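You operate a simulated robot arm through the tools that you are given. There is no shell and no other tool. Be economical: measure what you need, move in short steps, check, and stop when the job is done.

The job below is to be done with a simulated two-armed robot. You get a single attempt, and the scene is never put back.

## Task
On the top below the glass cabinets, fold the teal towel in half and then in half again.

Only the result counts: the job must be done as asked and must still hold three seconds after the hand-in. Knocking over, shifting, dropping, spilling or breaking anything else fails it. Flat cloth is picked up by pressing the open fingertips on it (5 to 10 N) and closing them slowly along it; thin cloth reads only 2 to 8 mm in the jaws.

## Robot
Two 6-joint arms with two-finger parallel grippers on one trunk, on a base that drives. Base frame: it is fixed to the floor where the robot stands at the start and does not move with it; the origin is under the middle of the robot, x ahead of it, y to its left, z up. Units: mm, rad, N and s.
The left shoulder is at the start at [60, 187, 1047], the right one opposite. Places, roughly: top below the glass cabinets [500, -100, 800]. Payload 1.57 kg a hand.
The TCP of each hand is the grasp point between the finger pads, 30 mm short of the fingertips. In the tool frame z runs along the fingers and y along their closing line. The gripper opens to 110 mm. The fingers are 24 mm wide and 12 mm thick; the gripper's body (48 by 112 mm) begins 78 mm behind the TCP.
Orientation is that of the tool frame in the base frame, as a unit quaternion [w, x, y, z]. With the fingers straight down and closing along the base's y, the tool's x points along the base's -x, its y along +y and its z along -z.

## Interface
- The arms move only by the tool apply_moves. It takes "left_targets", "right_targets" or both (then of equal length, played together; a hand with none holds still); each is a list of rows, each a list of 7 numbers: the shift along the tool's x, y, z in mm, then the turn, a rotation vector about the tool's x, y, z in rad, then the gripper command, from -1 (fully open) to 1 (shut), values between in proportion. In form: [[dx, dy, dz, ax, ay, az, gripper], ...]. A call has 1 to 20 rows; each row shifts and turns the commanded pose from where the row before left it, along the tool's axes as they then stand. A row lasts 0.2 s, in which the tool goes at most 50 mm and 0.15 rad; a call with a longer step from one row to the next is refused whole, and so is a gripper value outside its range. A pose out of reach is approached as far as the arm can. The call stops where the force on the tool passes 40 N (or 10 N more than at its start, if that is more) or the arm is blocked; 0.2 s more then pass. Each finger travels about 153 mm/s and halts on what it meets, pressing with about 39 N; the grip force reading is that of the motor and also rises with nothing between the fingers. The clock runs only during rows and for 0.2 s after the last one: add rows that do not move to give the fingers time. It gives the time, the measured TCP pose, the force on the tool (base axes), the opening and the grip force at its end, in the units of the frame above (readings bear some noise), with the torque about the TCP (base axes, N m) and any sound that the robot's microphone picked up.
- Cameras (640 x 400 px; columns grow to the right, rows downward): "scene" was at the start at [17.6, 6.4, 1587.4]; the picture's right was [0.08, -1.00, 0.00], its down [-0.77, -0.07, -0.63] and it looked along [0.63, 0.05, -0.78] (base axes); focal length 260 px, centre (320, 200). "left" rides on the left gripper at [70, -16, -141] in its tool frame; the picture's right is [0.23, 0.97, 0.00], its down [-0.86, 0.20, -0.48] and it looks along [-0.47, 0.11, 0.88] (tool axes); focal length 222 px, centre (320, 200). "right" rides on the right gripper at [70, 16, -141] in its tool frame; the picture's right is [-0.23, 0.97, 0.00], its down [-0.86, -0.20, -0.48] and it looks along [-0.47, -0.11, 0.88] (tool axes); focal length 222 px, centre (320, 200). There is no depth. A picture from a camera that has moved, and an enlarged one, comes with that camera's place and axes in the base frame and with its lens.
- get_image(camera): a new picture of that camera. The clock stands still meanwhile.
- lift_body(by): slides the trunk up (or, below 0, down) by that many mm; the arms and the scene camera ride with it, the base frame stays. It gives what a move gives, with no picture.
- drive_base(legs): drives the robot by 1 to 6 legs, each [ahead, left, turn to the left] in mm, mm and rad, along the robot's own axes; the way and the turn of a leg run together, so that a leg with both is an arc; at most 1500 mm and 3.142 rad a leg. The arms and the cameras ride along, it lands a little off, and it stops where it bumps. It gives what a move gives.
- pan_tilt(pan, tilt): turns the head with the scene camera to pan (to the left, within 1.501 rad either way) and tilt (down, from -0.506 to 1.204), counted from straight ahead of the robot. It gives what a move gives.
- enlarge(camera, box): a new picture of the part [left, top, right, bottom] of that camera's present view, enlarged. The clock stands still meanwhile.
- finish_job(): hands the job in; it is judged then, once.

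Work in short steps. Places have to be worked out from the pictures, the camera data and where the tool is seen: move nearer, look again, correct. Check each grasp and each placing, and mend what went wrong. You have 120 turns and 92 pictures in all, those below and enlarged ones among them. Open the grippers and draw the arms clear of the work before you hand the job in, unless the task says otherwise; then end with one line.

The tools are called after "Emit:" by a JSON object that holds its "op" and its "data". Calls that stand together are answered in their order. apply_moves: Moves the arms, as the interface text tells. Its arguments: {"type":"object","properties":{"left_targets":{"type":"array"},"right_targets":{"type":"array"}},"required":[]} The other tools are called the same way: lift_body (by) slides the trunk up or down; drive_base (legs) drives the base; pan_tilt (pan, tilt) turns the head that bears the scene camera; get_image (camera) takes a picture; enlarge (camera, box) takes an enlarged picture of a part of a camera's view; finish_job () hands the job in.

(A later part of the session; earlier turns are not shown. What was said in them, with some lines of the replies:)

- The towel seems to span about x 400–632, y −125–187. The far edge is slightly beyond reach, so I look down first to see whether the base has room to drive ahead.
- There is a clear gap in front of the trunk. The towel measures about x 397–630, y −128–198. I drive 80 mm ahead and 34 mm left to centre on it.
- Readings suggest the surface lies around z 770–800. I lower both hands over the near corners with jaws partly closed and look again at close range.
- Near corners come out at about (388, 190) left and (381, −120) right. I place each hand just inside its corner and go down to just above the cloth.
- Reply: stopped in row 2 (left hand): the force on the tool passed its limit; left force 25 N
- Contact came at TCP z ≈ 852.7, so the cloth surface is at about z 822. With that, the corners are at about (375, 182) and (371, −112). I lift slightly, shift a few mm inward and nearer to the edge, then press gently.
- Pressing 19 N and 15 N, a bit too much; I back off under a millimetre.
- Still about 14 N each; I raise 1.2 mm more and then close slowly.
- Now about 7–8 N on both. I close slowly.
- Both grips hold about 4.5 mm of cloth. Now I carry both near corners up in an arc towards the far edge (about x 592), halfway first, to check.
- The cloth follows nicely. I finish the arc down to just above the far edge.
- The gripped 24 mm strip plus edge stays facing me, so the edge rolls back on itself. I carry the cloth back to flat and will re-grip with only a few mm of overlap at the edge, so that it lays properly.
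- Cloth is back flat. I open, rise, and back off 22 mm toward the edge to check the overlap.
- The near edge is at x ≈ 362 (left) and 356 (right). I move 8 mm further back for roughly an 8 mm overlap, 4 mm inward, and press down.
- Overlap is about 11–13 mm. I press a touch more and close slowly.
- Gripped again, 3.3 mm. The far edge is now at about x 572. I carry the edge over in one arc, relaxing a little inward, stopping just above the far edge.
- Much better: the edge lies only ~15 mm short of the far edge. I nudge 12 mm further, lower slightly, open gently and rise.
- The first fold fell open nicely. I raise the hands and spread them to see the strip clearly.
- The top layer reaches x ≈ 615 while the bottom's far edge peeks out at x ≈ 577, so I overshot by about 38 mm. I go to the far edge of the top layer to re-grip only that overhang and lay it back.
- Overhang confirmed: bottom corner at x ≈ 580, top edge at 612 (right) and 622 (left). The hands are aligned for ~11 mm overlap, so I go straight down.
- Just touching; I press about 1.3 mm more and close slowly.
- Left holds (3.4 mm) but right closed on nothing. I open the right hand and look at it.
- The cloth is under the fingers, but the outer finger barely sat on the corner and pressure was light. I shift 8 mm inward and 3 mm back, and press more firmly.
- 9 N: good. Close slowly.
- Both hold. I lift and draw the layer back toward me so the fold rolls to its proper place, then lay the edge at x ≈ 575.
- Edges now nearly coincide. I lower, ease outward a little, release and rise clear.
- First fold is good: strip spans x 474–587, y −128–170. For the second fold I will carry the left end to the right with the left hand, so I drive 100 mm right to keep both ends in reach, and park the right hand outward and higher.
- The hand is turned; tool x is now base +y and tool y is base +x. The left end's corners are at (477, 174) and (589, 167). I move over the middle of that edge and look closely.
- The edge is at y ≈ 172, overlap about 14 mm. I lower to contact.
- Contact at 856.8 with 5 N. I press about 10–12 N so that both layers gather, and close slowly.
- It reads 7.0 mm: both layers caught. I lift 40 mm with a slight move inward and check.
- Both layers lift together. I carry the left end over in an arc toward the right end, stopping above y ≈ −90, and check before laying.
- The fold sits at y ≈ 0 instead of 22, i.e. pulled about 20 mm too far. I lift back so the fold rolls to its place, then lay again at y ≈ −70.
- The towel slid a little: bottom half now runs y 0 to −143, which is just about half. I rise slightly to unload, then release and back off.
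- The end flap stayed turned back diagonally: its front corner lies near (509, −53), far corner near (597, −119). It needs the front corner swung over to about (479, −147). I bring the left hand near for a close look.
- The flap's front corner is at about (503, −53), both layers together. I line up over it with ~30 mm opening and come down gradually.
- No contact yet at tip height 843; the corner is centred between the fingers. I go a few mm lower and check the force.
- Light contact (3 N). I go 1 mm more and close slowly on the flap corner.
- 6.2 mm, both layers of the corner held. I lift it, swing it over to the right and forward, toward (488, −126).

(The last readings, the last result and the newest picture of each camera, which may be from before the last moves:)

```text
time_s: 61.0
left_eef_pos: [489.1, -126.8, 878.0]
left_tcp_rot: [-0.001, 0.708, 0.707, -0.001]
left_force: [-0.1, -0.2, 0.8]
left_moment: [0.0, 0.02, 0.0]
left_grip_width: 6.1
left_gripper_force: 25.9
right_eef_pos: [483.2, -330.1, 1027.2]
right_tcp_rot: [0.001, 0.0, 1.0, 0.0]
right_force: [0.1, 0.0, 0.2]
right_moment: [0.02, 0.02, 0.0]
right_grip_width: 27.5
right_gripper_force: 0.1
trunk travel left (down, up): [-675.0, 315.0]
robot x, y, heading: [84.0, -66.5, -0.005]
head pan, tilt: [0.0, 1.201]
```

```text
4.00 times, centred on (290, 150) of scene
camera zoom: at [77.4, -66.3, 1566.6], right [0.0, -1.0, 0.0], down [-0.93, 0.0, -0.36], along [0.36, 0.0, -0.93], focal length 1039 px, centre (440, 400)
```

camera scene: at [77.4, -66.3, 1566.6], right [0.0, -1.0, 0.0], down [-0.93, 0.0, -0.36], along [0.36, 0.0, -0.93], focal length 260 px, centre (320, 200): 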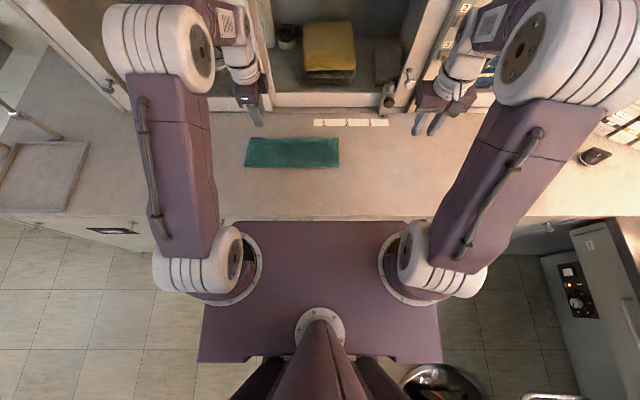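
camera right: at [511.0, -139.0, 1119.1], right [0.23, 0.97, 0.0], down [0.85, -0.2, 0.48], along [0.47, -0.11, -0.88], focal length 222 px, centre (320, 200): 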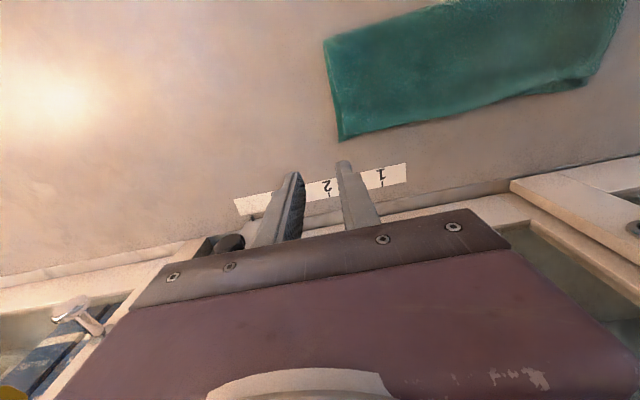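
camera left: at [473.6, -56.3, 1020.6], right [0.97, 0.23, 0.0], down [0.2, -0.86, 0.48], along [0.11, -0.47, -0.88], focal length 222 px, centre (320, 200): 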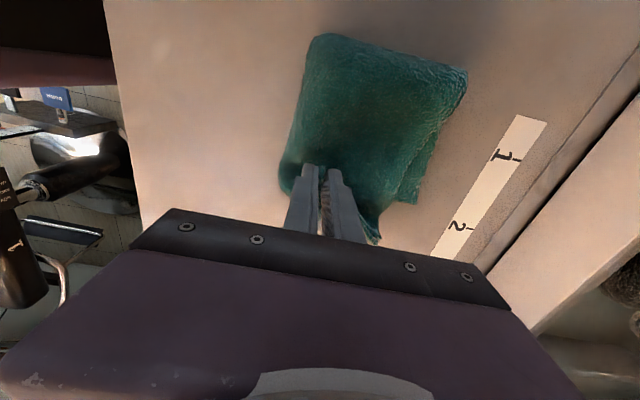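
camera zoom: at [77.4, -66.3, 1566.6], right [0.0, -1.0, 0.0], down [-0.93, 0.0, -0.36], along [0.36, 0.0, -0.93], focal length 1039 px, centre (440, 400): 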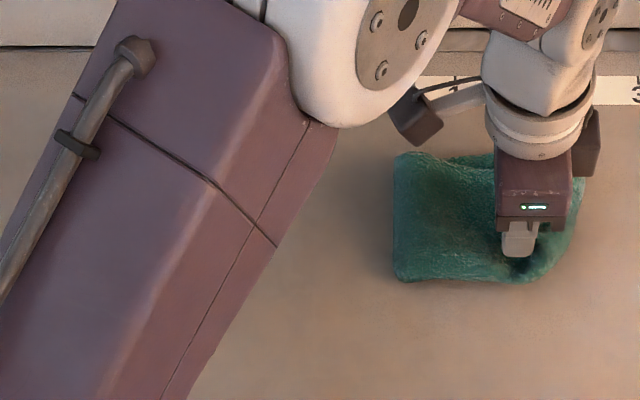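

The flap has swung open, but the pull moved the fold to y ≈ −29. I come back 20 mm, lower and release, then look.

Emit:
{"op": "apply_moves", "data": {"left_targets": [[8, 0, -8, 0, 0, 0, 1], [8, 0, -2, 0, 0, 0, 1], [4, 0, 8, 0, 0, 0, 1], [0, 0, 5, 0, 0, 0, 1], [0, 0, 0, 0, 0, 0, 0.85], [0, 0, 0, 0, 0, 0, 0.7], [0, 0, 0, 0, 0, 0, 0.4], [0, 0, -10, 0, 0, 0, 0.4], [0, 0, -25, 0, 0, 0, 0.4], [15, 0, -30, 0, 0, 0, 0.4], [35, 0, -30, 0, 0, 0, 0.4], [45, 0, -20, 0, 0, 0, 0.4], [45, 0, 0, 0, 0, 0, 0.4], [45, 0, 0, 0, 0, 0, 0.4]]}}

Emit:
{"op": "enlarge", "data": {"camera": "scene", "box": [250, 100, 410, 200]}}

Emit:
{"op": "get_image", "data": {"camera": "right"}}

```text
time_s: 64.0
left_eef_pos: [489.3, 78.6, 988.8]
left_tcp_rot: [-0.001, 0.707, 0.707, -0.001]
left_force: [-0.7, 0.4, -0.3]
left_moment: [-0.05, -0.02, -0.07]
left_grip_width: 33.2
left_gripper_force: 0.1
right_eef_pos: [482.2, -329.5, 1027.7]
right_tcp_rot: [0.0, 0.001, 1.0, -0.001]
right_force: [0.0, 0.3, 0.5]
right_moment: [0.0, 0.0, 0.01]
right_grip_width: 27.5
right_gripper_force: 0.0
trunk travel left (down, up): [-675.0, 315.0]
robot x, y, heading: [79.0, -66.5, 0.001]
head pan, tilt: [0.0, 1.201]
```

```text
4.00 times, centred on (330, 150) of scene
camera zoom: at [77.2, -64.5, 1566.6], right [0.0, -1.0, 0.0], down [-0.93, 0.0, -0.36], along [0.36, 0.0, -0.93], focal length 1039 px, centre (280, 400)
```

zoom: 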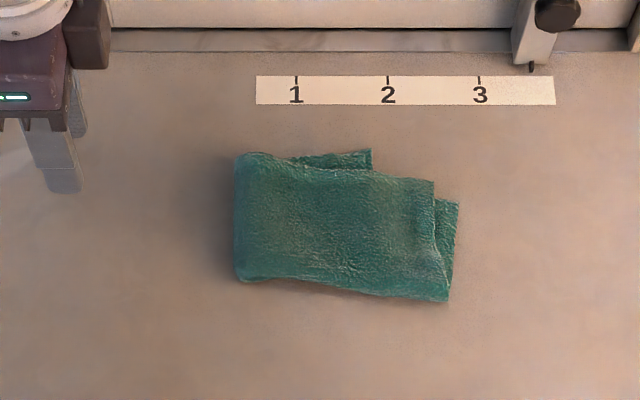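

```text
29 pictures are left
camera right: at [411.8, -313.4, 1168.4], right [0.23, 0.97, 0.0], down [0.85, -0.2, 0.48], along [0.47, -0.11, -0.88], focal length 222 px, centre (320, 200)
```

right: 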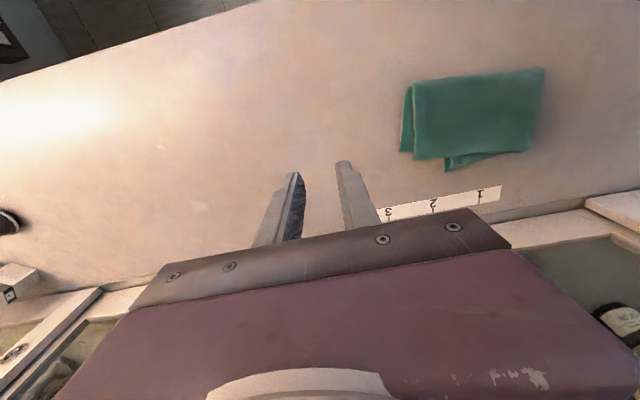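

The flap opened fully. Now the top half overshoots: bottom half spans y −30 to −145, while the top's end lies near y −195 and about 33 mm too near. I turn the right hand and bring it over that end to re-lay it 50 mm left and 33 mm back.

Emit:
{"op": "apply_moves", "data": {"right_targets": [[0, 0, 0, 0, 0, -0.14, 0.27], [0, 0, 0, 0, 0, -0.14, 0.27], [0, 0, 0, 0, 0, -0.14, 0.27], [0, 0, 0, 0, 0, -0.14, 0.27], [0, 0, 0, 0, 0, -0.14, 0.27], [0, 0, 0, 0, 0, -0.14, 0.27], [0, 0, 0, 0, 0, -0.14, 0.27], [0, 0, 0, 0, 0, -0.14, 0.27], [0, 0, 0, 0, 0, -0.14, 0.27], [0, 0, 0, 0, 0, -0.14, 0.27], [0, 0, 0, 0, 0, -0.14, 0.27], [0, 0, 0, 0, 0, -0.0308, 0.27], [-27, -4, 26, 0, 0, 0, 0.27], [-27, -4, 26, 0, 0, 0, 0.27], [-27, -4, 26, 0, 0, 0, 0.27], [-27, -4, 26, 0, 0, 0, 0.27], [-27, -4, 22, 0, 0, 0, 0.27], [0, 0, 0, 0, 0, 0, 0.27]], "left_targets": [[15, 0, 0, 0, 0, 0, 0.4], [15, 0, 0, 0, 0, 0, 0.4], [15, 0, 0, 0, 0, 0, 0.4], [15, 0, 0, 0, 0, 0, 0.4], [0, 0, 0, 0, 0, 0, 0.4], [0, 0, 0, 0, 0, 0, 0.4], [0, 0, 0, 0, 0, 0, 0.4], [0, 0, 0, 0, 0, 0, 0.4], [0, 0, 0, 0, 0, 0, 0.4], [0, 0, 0, 0, 0, 0, 0.4], [0, 0, 0, 0, 0, 0, 0.4], [0, 0, 0, 0, 0, 0, 0.4], [0, 0, 0, 0, 0, 0, 0.4], [0, 0, 0, 0, 0, 0, 0.4], [0, 0, 0, 0, 0, 0, 0.4], [0, 0, 0, 0, 0, 0, 0.4], [0, 0, 0, 0, 0, 0, 0.4], [0, 0, 0, 0, 0, 0, 0.4]]}}

Emit:
{"op": "enlarge", "data": {"camera": "right", "box": [160, 60, 480, 260]}}

```text
time_s: 67.8
left_eef_pos: [489.5, 136.5, 989.2]
left_tcp_rot: [-0.001, 0.707, 0.707, 0.0]
left_force: [-0.2, 0.8, -0.4]
left_moment: [0.0, 0.02, 0.03]
left_grip_width: 33.1
left_gripper_force: 0.1
right_eef_pos: [503.2, -195.6, 900.5]
right_tcp_rot: [-0.001, 0.707, -0.707, 0.0]
right_force: [-0.5, -0.4, 0.0]
right_moment: [0.0, 0.01, 0.02]
right_grip_width: 40.2
right_gripper_force: 0.0
trunk travel left (down, up): [-675.0, 315.0]
robot x, y, heading: [79.8, -67.4, -0.001]
head pan, tilt: [0.0, 1.201]
```

```text
2.00 times, centred on (320, 160) of right
camera zoom: at [485.7, -265.6, 1042.1], right [-0.97, 0.23, 0.0], down [0.2, 0.85, 0.48], along [0.11, 0.47, -0.88], focal length 444 px, centre (320, 280)
```

zoom: 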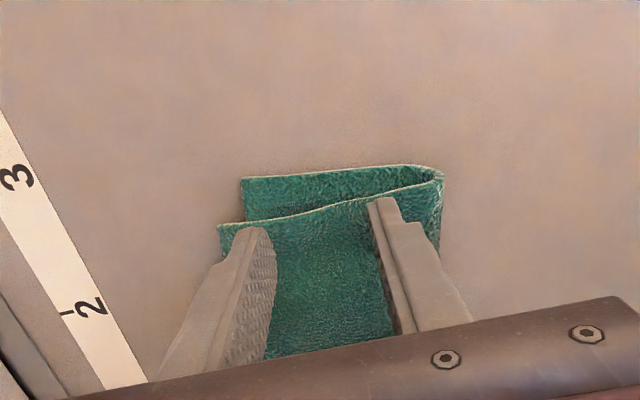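

The end is clear: top-layer edge y ≈ −193, lower layer ≈ −206. I align and lower to contact.

Emit:
{"op": "apply_moves", "data": {"right_targets": [[-3, 0, 20, 0, 0, 0, 0.27], [0, 0, 16, 0, 0, 0, 0.27], [0, 0, 5, 0, 0, 0, 0.27], [0, 0, 3, 0, 0, 0, 0.27]]}}

```text
time_s: 68.8
left_eef_pos: [489.3, 137.0, 990.0]
left_tcp_rot: [-0.001, 0.707, 0.707, -0.001]
left_force: [-0.1, 0.4, 0.4]
left_moment: [0.0, 0.02, 0.0]
left_grip_width: 33.0
left_gripper_force: 0.0
right_eef_pos: [502.6, -191.7, 857.7]
right_tcp_rot: [0.0, -0.707, 0.707, -0.001]
right_force: [-0.5, -0.7, 1.0]
right_moment: [0.0, 0.0, 0.0]
right_grip_width: 40.0
right_gripper_force: 0.0
trunk travel left (down, up): [-675.0, 315.0]
robot x, y, heading: [80.9, -65.7, -0.001]
head pan, tilt: [0.0, 1.201]
```

Just touching. I press about 2.5 mm and close slowly.

Emit:
{"op": "apply_moves", "data": {"right_targets": [[0, 0, 2.5, 0, 0, 0, 0.27], [0, 0, 0, 0, 0, 0, 0.33], [0, 0, 0, 0, 0, 0, 0.39], [0, 0, 0, 0, 0, 0, 0.45], [0, 0, 0, 0, 0, 0, 0.51], [0, 0, 0, 0, 0, 0, 0.57], [0, 0, 0, 0, 0, 0, 0.63], [0, 0, 0, 0, 0, 0, 0.69], [0, 0, 0, 0, 0, 0, 0.75], [0, 0, 0, 0, 0, 0, 0.81], [0, 0, 0, 0, 0, 0, 0.87], [0, 0, 0, 0, 0, 0, 0.93], [0, 0, 0, 0, 0, 0, 1], [0, 0, 0, 0, 0, 0, 1], [0, 0, 0, 0, 0, 0, 1]]}}

Emit:
{"op": "enlarge", "data": {"camera": "right", "box": [160, 60, 480, 260]}}

```text
time_s: 72.0
left_eef_pos: [487.9, 137.7, 988.5]
left_tcp_rot: [0.0, 0.707, 0.707, 0.001]
left_force: [-0.5, -0.4, 0.4]
left_moment: [0.01, -0.01, -0.07]
left_grip_width: 33.0
left_gripper_force: 0.0
right_eef_pos: [501.4, -190.7, 855.2]
right_tcp_rot: [-0.001, 0.707, -0.707, 0.001]
right_force: [1.0, 0.5, 15.5]
right_moment: [0.12, -0.06, 0.0]
right_grip_width: 7.9
right_gripper_force: 27.2
trunk travel left (down, up): [-675.0, 315.0]
robot x, y, heading: [82.4, -66.6, -0.002]
head pan, tilt: [0.0, 1.201]
```

```text
2.00 times, centred on (320, 160) of right
camera zoom: at [484.5, -261.6, 996.6], right [-0.97, 0.23, 0.0], down [0.2, 0.86, 0.48], along [0.11, 0.47, -0.88], focal length 444 px, centre (320, 280)
```

zoom: 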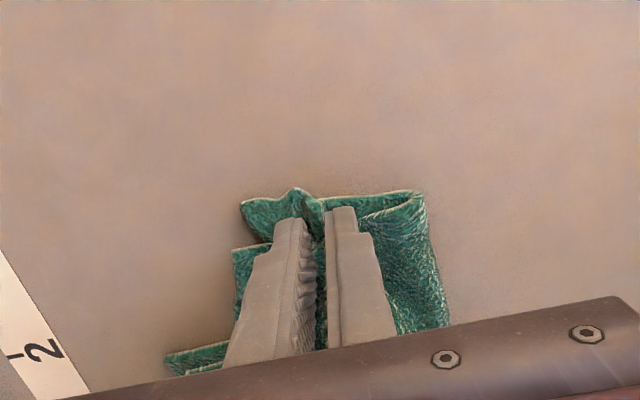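

Both layers held (7.9 mm). I lift, draw back left so the fold rolls to its place, and lay again aligned with the bottom half.

Emit:
{"op": "apply_moves", "data": {"right_targets": [[-10, -2, -20, 0, 0, 0, 1], [-22, -4, -22, 0, 0, 0, 1], [-28, -6, -22, 0, 0, 0, 1], [-28, -6, -20, 0, 0, 0, 1], [-20, -5, -10, 0, 0, 0, 1], [0, 0, 0, 0, 0, 0, 1], [10, -3, 14, 0, 0, 0, 1], [14, -3, 20, 0, 0, 0, 1], [14, -2, 20, 0, 0, 0, 1], [12, -2, 18, 0, 0, 0, 1], [5, 0, 5, 0, 0, 0, 1]]}}

Emit:
{"op": "get_image", "data": {"camera": "right"}}

Emit:
{"op": "enlarge", "data": {"camera": "scene", "box": [250, 100, 410, 200]}}

```text
time_s: 74.4
left_eef_pos: [488.2, 138.6, 988.6]
left_tcp_rot: [0.0, 0.707, 0.707, -0.001]
left_force: [0.3, 0.3, -0.1]
left_moment: [0.01, 0.02, -0.02]
left_grip_width: 32.9
left_gripper_force: 0.1
right_eef_pos: [535.3, -138.4, 870.6]
right_tcp_rot: [0.001, -0.707, 0.707, 0.0]
right_force: [0.2, 1.8, 0.8]
right_moment: [0.04, 0.03, 0.02]
right_grip_width: 6.8
right_gripper_force: 26.5
trunk travel left (down, up): [-675.0, 315.0]
robot x, y, heading: [83.1, -68.7, -0.0]
head pan, tilt: [0.0, 1.201]
```

```text
26 pictures are left
camera right: at [518.3, -209.1, 1012.5], right [-0.97, 0.23, 0.0], down [0.2, 0.85, 0.48], along [0.11, 0.47, -0.88], focal length 222 px, centre (320, 200)
```

right: 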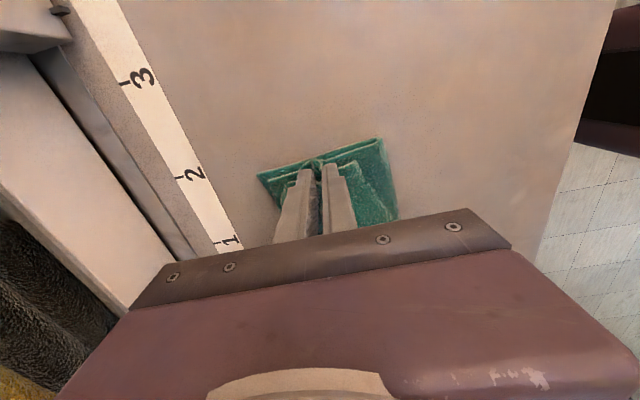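

```text
4.00 times, centred on (330, 150) of scene
camera zoom: at [77.1, -66.1, 1566.7], right [0.0, -1.0, 0.0], down [-0.93, 0.0, -0.36], along [0.36, 0.0, -0.93], focal length 1039 px, centre (280, 400)
```

zoom: 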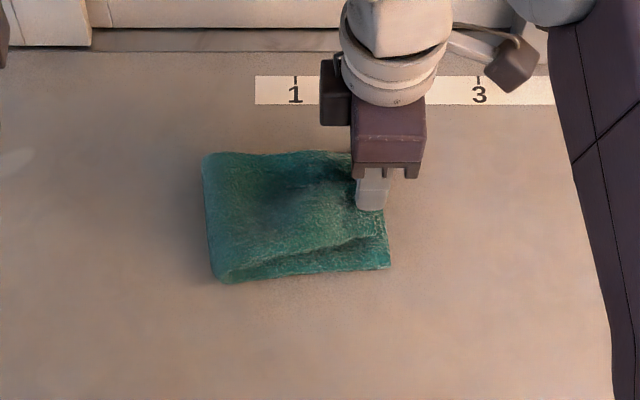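

Aligned well: bottom end and top end coincide, fold at y ≈ −5. I lower, release and rise.

Emit:
{"op": "apply_moves", "data": {"right_targets": [[2, 0, 5, 0, 0, 0, 1], [0, 0, 3, 0, 0, 0, 1], [0, 0, 0, 0, 0, 0, 0.85], [0, 0, 0, 0, 0, 0, 0.7], [0, 0, 0, 0, 0, 0, 0.4], [0, 0, -10, 0, 0, 0, 0.4], [0, 0, -25, 0, 0, 0, 0.4], [10, 0, -30, 0, 0, 0, 0.4], [35, 0, -30, 0, 0, 0, 0.4], [45, 0, -20, 0, 0, 0, 0.4], [45, 0, 0, 0, 0, 0, 0.4]]}}

Emit:
{"op": "get_image", "data": {"camera": "right"}}

Emit:
{"op": "enlarge", "data": {"camera": "scene", "box": [250, 100, 410, 200]}}

```text
time_s: 76.8
left_eef_pos: [489.2, 136.4, 988.4]
left_tcp_rot: [-0.001, 0.707, 0.708, -0.001]
left_force: [-0.2, 0.8, -0.2]
left_moment: [0.01, 0.0, 0.02]
left_grip_width: 33.1
left_gripper_force: 0.0
right_eef_pos: [534.7, -276.3, 976.4]
right_tcp_rot: [0.0, 0.707, -0.707, -0.001]
right_force: [0.8, -0.2, 0.1]
right_moment: [0.02, -0.02, 0.04]
right_grip_width: 32.9
right_gripper_force: 0.1
trunk travel left (down, up): [-675.0, 315.0]
robot x, y, heading: [79.3, -66.6, 0.002]
head pan, tilt: [0.0, 1.201]
```

```text
24 pictures are left
camera right: at [518.5, -346.2, 1119.1], right [-0.97, 0.23, 0.0], down [0.2, 0.85, 0.48], along [0.11, 0.47, -0.88], focal length 222 px, centre (320, 200)
```

right: 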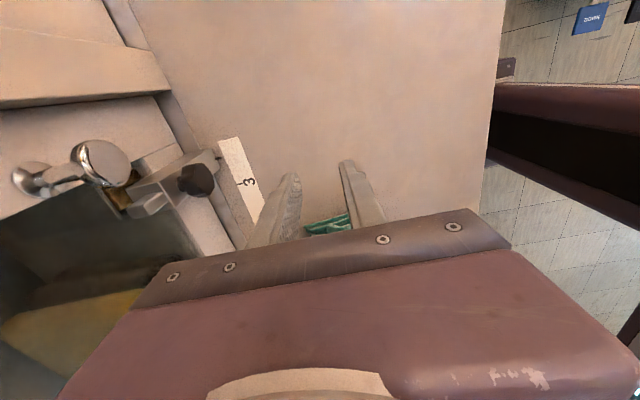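

```text
4.00 times, centred on (330, 150) of scene
camera zoom: at [77.7, -67.9, 1566.6], right [0.0, -1.0, 0.0], down [-0.93, 0.0, -0.36], along [0.36, 0.0, -0.93], focal length 1039 px, centre (280, 400)
```

zoom: 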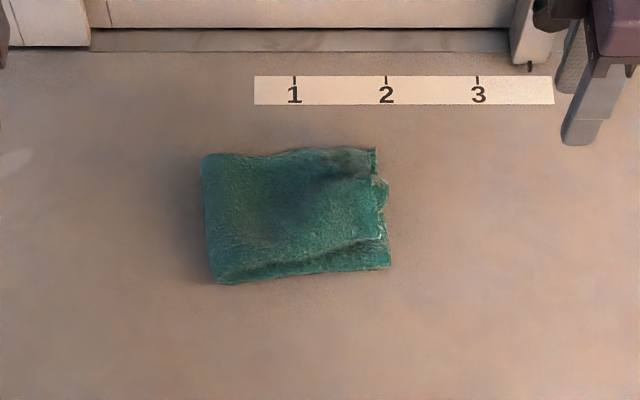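

The footprint is now a quarter, but the top's front edge is gathered about 15 mm short. I'll smooth it by lightly pressing the nearly closed fingers on it and spreading them.

Emit:
{"op": "apply_moves", "data": {"right_targets": [[-30, 4, 0, 0, 0, 0, 0.64], [-30, 4, 10, 0, 0, 0, 0.64], [-30, 4, 20, 0, 0, 0, 0.64], [-30, 4, 25, 0, 0, 0, 0.64], [-31, 4, 30, 0, 0, 0, 0.64], [0, 0, 10, 0, 0, 0, 0.64], [0, 0, 4, 0, 0, 0, 0.64], [0, 0, 3, 0, 0, 0, 0.64]]}}

Emit:
{"op": "enlarge", "data": {"camera": "right", "box": [160, 60, 480, 260]}}

```text
time_s: 78.6
left_eef_pos: [489.3, 137.4, 988.9]
left_tcp_rot: [0.0, 0.707, 0.707, -0.001]
left_force: [0.1, -0.1, 0.8]
left_moment: [-0.03, 0.05, 0.0]
left_grip_width: 33.0
left_gripper_force: 0.1
right_eef_pos: [515.3, -124.0, 876.6]
right_tcp_rot: [0.001, -0.707, 0.707, 0.0]
right_force: [0.1, 0.5, 0.4]
right_moment: [0.01, 0.01, 0.02]
right_grip_width: 19.8
right_gripper_force: 0.1
trunk travel left (down, up): [-675.0, 315.0]
robot x, y, heading: [82.7, -69.0, 0.002]
head pan, tilt: [0.0, 1.201]
```

```text
2.00 times, centred on (320, 160) of right
camera zoom: at [499.0, -194.5, 1017.2], right [-0.97, 0.23, 0.0], down [0.2, 0.85, 0.48], along [0.11, 0.47, -0.88], focal length 444 px, centre (320, 280)
```

zoom: 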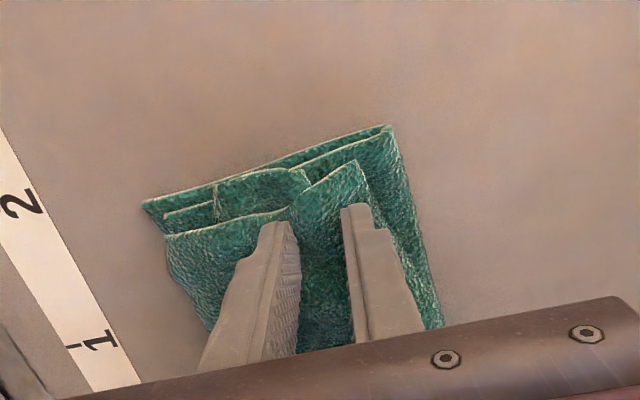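

The four edges stack neatly with a gather in the middle. I go down until about 6 N.

Emit:
{"op": "apply_moves", "data": {"right_targets": [[0, 0, 3, 0, 0, 0, 0.64], [0, 0, 3, 0, 0, 0, 0.64], [0, 0, 2, 0, 0, 0, 0.64]]}}

```text
time_s: 79.4
left_eef_pos: [489.6, 138.2, 989.2]
left_tcp_rot: [0.0, 0.707, 0.707, 0.0]
left_force: [0.0, 0.5, -0.6]
left_moment: [0.01, 0.0, 0.0]
left_grip_width: 33.0
left_gripper_force: 0.2
right_eef_pos: [516.7, -124.5, 869.4]
right_tcp_rot: [0.001, -0.707, 0.707, -0.001]
right_force: [0.7, 0.1, 2.2]
right_moment: [-0.03, 0.0, -0.02]
right_grip_width: 19.4
right_gripper_force: 0.1
trunk travel left (down, up): [-675.0, 315.0]
robot x, y, heading: [76.9, -68.2, -0.001]
head pan, tilt: [0.0, 1.201]
```

Light contact at 869. I press 3 mm more, spread the fingers slowly while drifting a little nearer, then rise.

Emit:
{"op": "apply_moves", "data": {"right_targets": [[0, 0, 3, 0, 0, 0, 0.64], [0, 1.5, 0.5, 0, 0, 0, 0.55], [0, 1.5, 0.5, 0, 0, 0, 0.46], [0, 1.5, 0.5, 0, 0, 0, 0.37], [0, 1.5, 0.5, 0, 0, 0, 0.28], [0, 1.5, 0.5, 0, 0, 0, 0.19], [0, 1.5, 0, 0, 0, 0, 0.1]]}}

Emit:
{"op": "enlarge", "data": {"camera": "right", "box": [160, 60, 480, 260]}}

```text
time_s: 81.0
left_eef_pos: [489.3, 137.3, 988.5]
left_tcp_rot: [0.0, 0.707, 0.708, 0.0]
left_force: [-0.1, -0.3, -0.3]
left_moment: [-0.01, -0.01, -0.02]
left_grip_width: 33.0
left_gripper_force: 0.1
right_eef_pos: [505.9, -124.2, 862.9]
right_tcp_rot: [0.001, -0.707, 0.707, -0.001]
right_force: [-0.5, 0.1, 9.0]
right_moment: [-0.07, -0.21, -0.01]
right_grip_width: 49.1
right_gripper_force: 0.1
trunk travel left (down, up): [-675.0, 315.0]
robot x, y, heading: [78.1, -69.0, 0.0]
head pan, tilt: [0.0, 1.201]
```

```text
2.00 times, centred on (320, 160) of right
camera zoom: at [489.3, -195.0, 1004.3], right [-0.97, 0.23, 0.0], down [0.2, 0.85, 0.48], along [0.11, 0.47, -0.88], focal length 444 px, centre (320, 280)
```

zoom: 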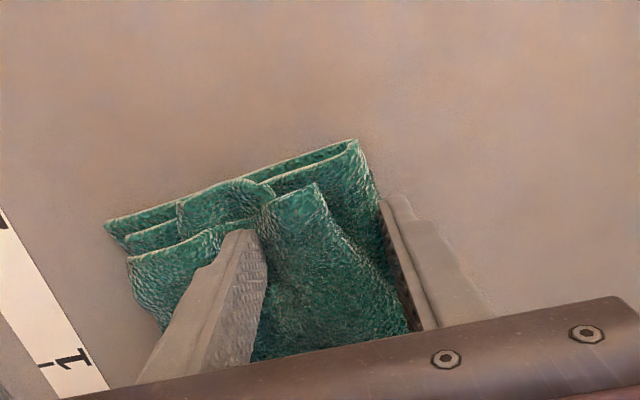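

The near finger slipped off the front edge. Instead I lift, close the fingers, press on the top near its front edge and drag it 15 mm toward me.

Emit:
{"op": "apply_moves", "data": {"right_targets": [[0, 0, -10, 0, 0, 0, 0.3], [0, 0, -10, 0, 0, 0, 0.7], [0, -4, 0, 0, 0, 0, 1], [0, 0, 0, 0, 0, 0, 1], [0, 0, 8, 0, 0, 0, 1], [0, 0, 6, 0, 0, 0, 1], [0, 0, 3, 0, 0, 0, 1]]}}

```text
time_s: 82.6
left_eef_pos: [488.1, 138.6, 989.0]
left_tcp_rot: [0.0, 0.708, 0.707, 0.001]
left_force: [0.2, 0.6, 0.1]
left_moment: [-0.02, 0.01, 0.03]
left_grip_width: 33.2
left_gripper_force: 0.1
right_eef_pos: [510.8, -123.9, 866.1]
right_tcp_rot: [-0.001, 0.707, -0.707, 0.001]
right_force: [0.4, -0.4, 5.0]
right_moment: [-0.05, 0.02, -0.01]
right_grip_width: 7.4
right_gripper_force: 26.9
trunk travel left (down, up): [-675.0, 315.0]
robot x, y, heading: [80.4, -62.7, -0.007]
head pan, tilt: [0.0, 1.201]
```

It happened to pinch the ridge (7.4 mm). Useful: I draw it 14 mm toward me, then open and rise.

Emit:
{"op": "apply_moves", "data": {"right_targets": [[0, 4, -3, 0, 0, 0, 1], [0, 5, 0, 0, 0, 0, 1], [0, 5, 1, 0, 0, 0, 1], [0, 0, 0, 0, 0, 0, 0.8], [0, 0, 0, 0, 0, 0, 0.6], [0, 0, -8, 0, 0, 0, 0.6], [0, 0, -20, 0, 0, 0, 0.6], [15, 0, -30, 0, 0, 0, 0.6], [35, 0, -30, 0, 0, 0, 0.6], [40, 0, -20, 0, 0, 0, 0.6]]}}

Emit:
{"op": "get_image", "data": {"camera": "right"}}

Emit:
{"op": "enlarge", "data": {"camera": "scene", "box": [250, 100, 410, 200]}}

```text
time_s: 84.8
left_eef_pos: [488.1, 137.1, 989.5]
left_tcp_rot: [-0.001, 0.707, 0.707, 0.001]
left_force: [-0.7, 0.1, -0.4]
left_moment: [0.0, 0.01, -0.02]
left_grip_width: 33.2
left_gripper_force: 0.0
right_eef_pos: [495.4, -216.2, 976.4]
right_tcp_rot: [-0.001, 0.707, -0.707, -0.001]
right_force: [-0.2, 0.2, -0.1]
right_moment: [0.03, 0.03, 0.05]
right_grip_width: 22.1
right_gripper_force: 0.1
trunk travel left (down, up): [-675.0, 315.0]
robot x, y, heading: [80.7, -67.0, -0.003]
head pan, tilt: [0.0, 1.201]
```

```text
20 pictures are left
camera right: at [478.4, -286.6, 1117.1], right [-0.97, 0.23, 0.0], down [0.2, 0.85, 0.48], along [0.11, 0.47, -0.88], focal length 222 px, centre (320, 200)
```

right: 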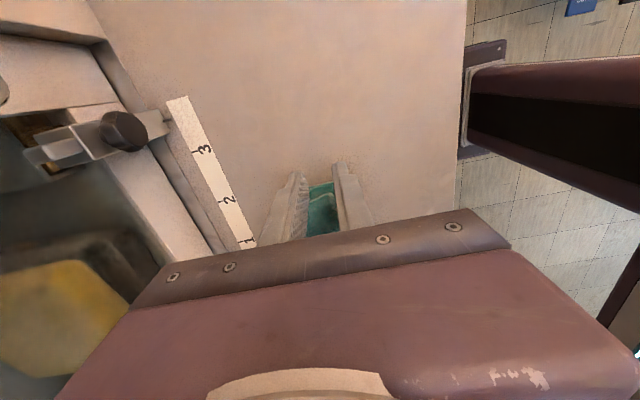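

```text
4.00 times, centred on (330, 150) of scene
camera zoom: at [76.8, -67.6, 1566.6], right [0.0, -1.0, 0.0], down [-0.93, 0.0, -0.36], along [0.36, 0.0, -0.93], focal length 1039 px, centre (280, 400)
```

zoom: 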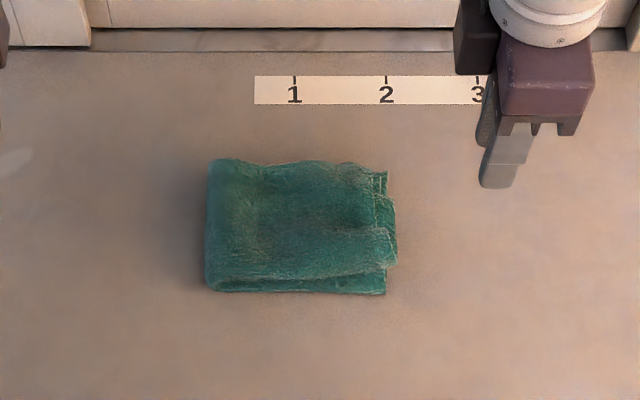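

The towel is now a neat quarter packet with edges within a few mm. I draw both hands up and outward, clear of the work.

Emit:
{"op": "apply_moves", "data": {"left_targets": [[20, 0, -15, 0, 0, 0, 0], [20, 0, -15, 0, 0, 0, -0.5], [20, 0, -10, 0, 0, 0, -0.5]], "right_targets": [[30, 0, -20, 0, 0, 0, 0], [30, 0, -20, 0, 0, 0, -0.5], [30, 0, -10, 0, 0, 0, -0.5]]}}

Emit:
{"op": "get_image", "data": {"camera": "scene"}}

```text
time_s: 85.6
left_eef_pos: [490.0, 198.0, 1028.0]
left_tcp_rot: [-0.002, 0.707, 0.707, -0.001]
left_force: [-0.3, 1.3, -0.6]
left_moment: [-0.03, 0.02, 0.01]
left_grip_width: 82.5
left_gripper_force: 0.1
right_eef_pos: [495.3, -305.1, 1026.4]
right_tcp_rot: [0.001, 0.707, -0.707, -0.001]
right_force: [-1.4, 0.4, 1.4]
right_moment: [0.02, -0.01, 0.0]
right_grip_width: 82.6
right_gripper_force: 0.1
trunk travel left (down, up): [-675.0, 315.0]
robot x, y, heading: [79.6, -66.6, 0.003]
head pan, tilt: [0.0, 1.201]
```

```text
18 pictures are left
camera scene: at [77.5, -66.3, 1566.6], right [0.0, -1.0, 0.0], down [-0.93, 0.0, -0.36], along [0.36, 0.0, -0.93], focal length 260 px, centre (320, 200)
```

scene: 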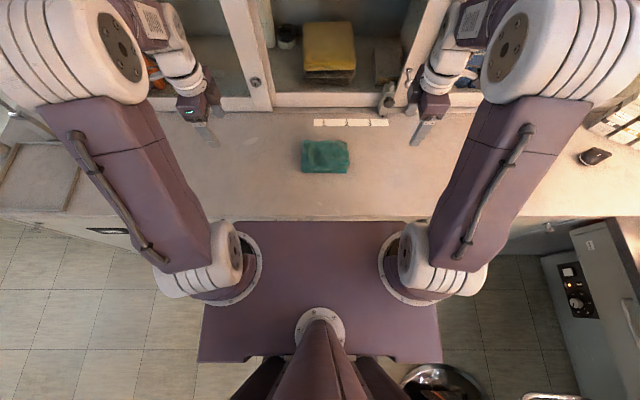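

The towel lies folded in quarters, nothing else has moved, and both hands are clear. I hand the job in.

Emit:
{"op": "finish_job", "data": {}}

```text
The job is handed in.
```

The teal towel is folded in half and then in half again on the top below the glass cabinets. It is about 157 by 113 mm now, roughly a quarter of its original area, and the layered edges at the open end are off by several mm. Nothing else looked moved, and both hands were open and clear at hand-in.
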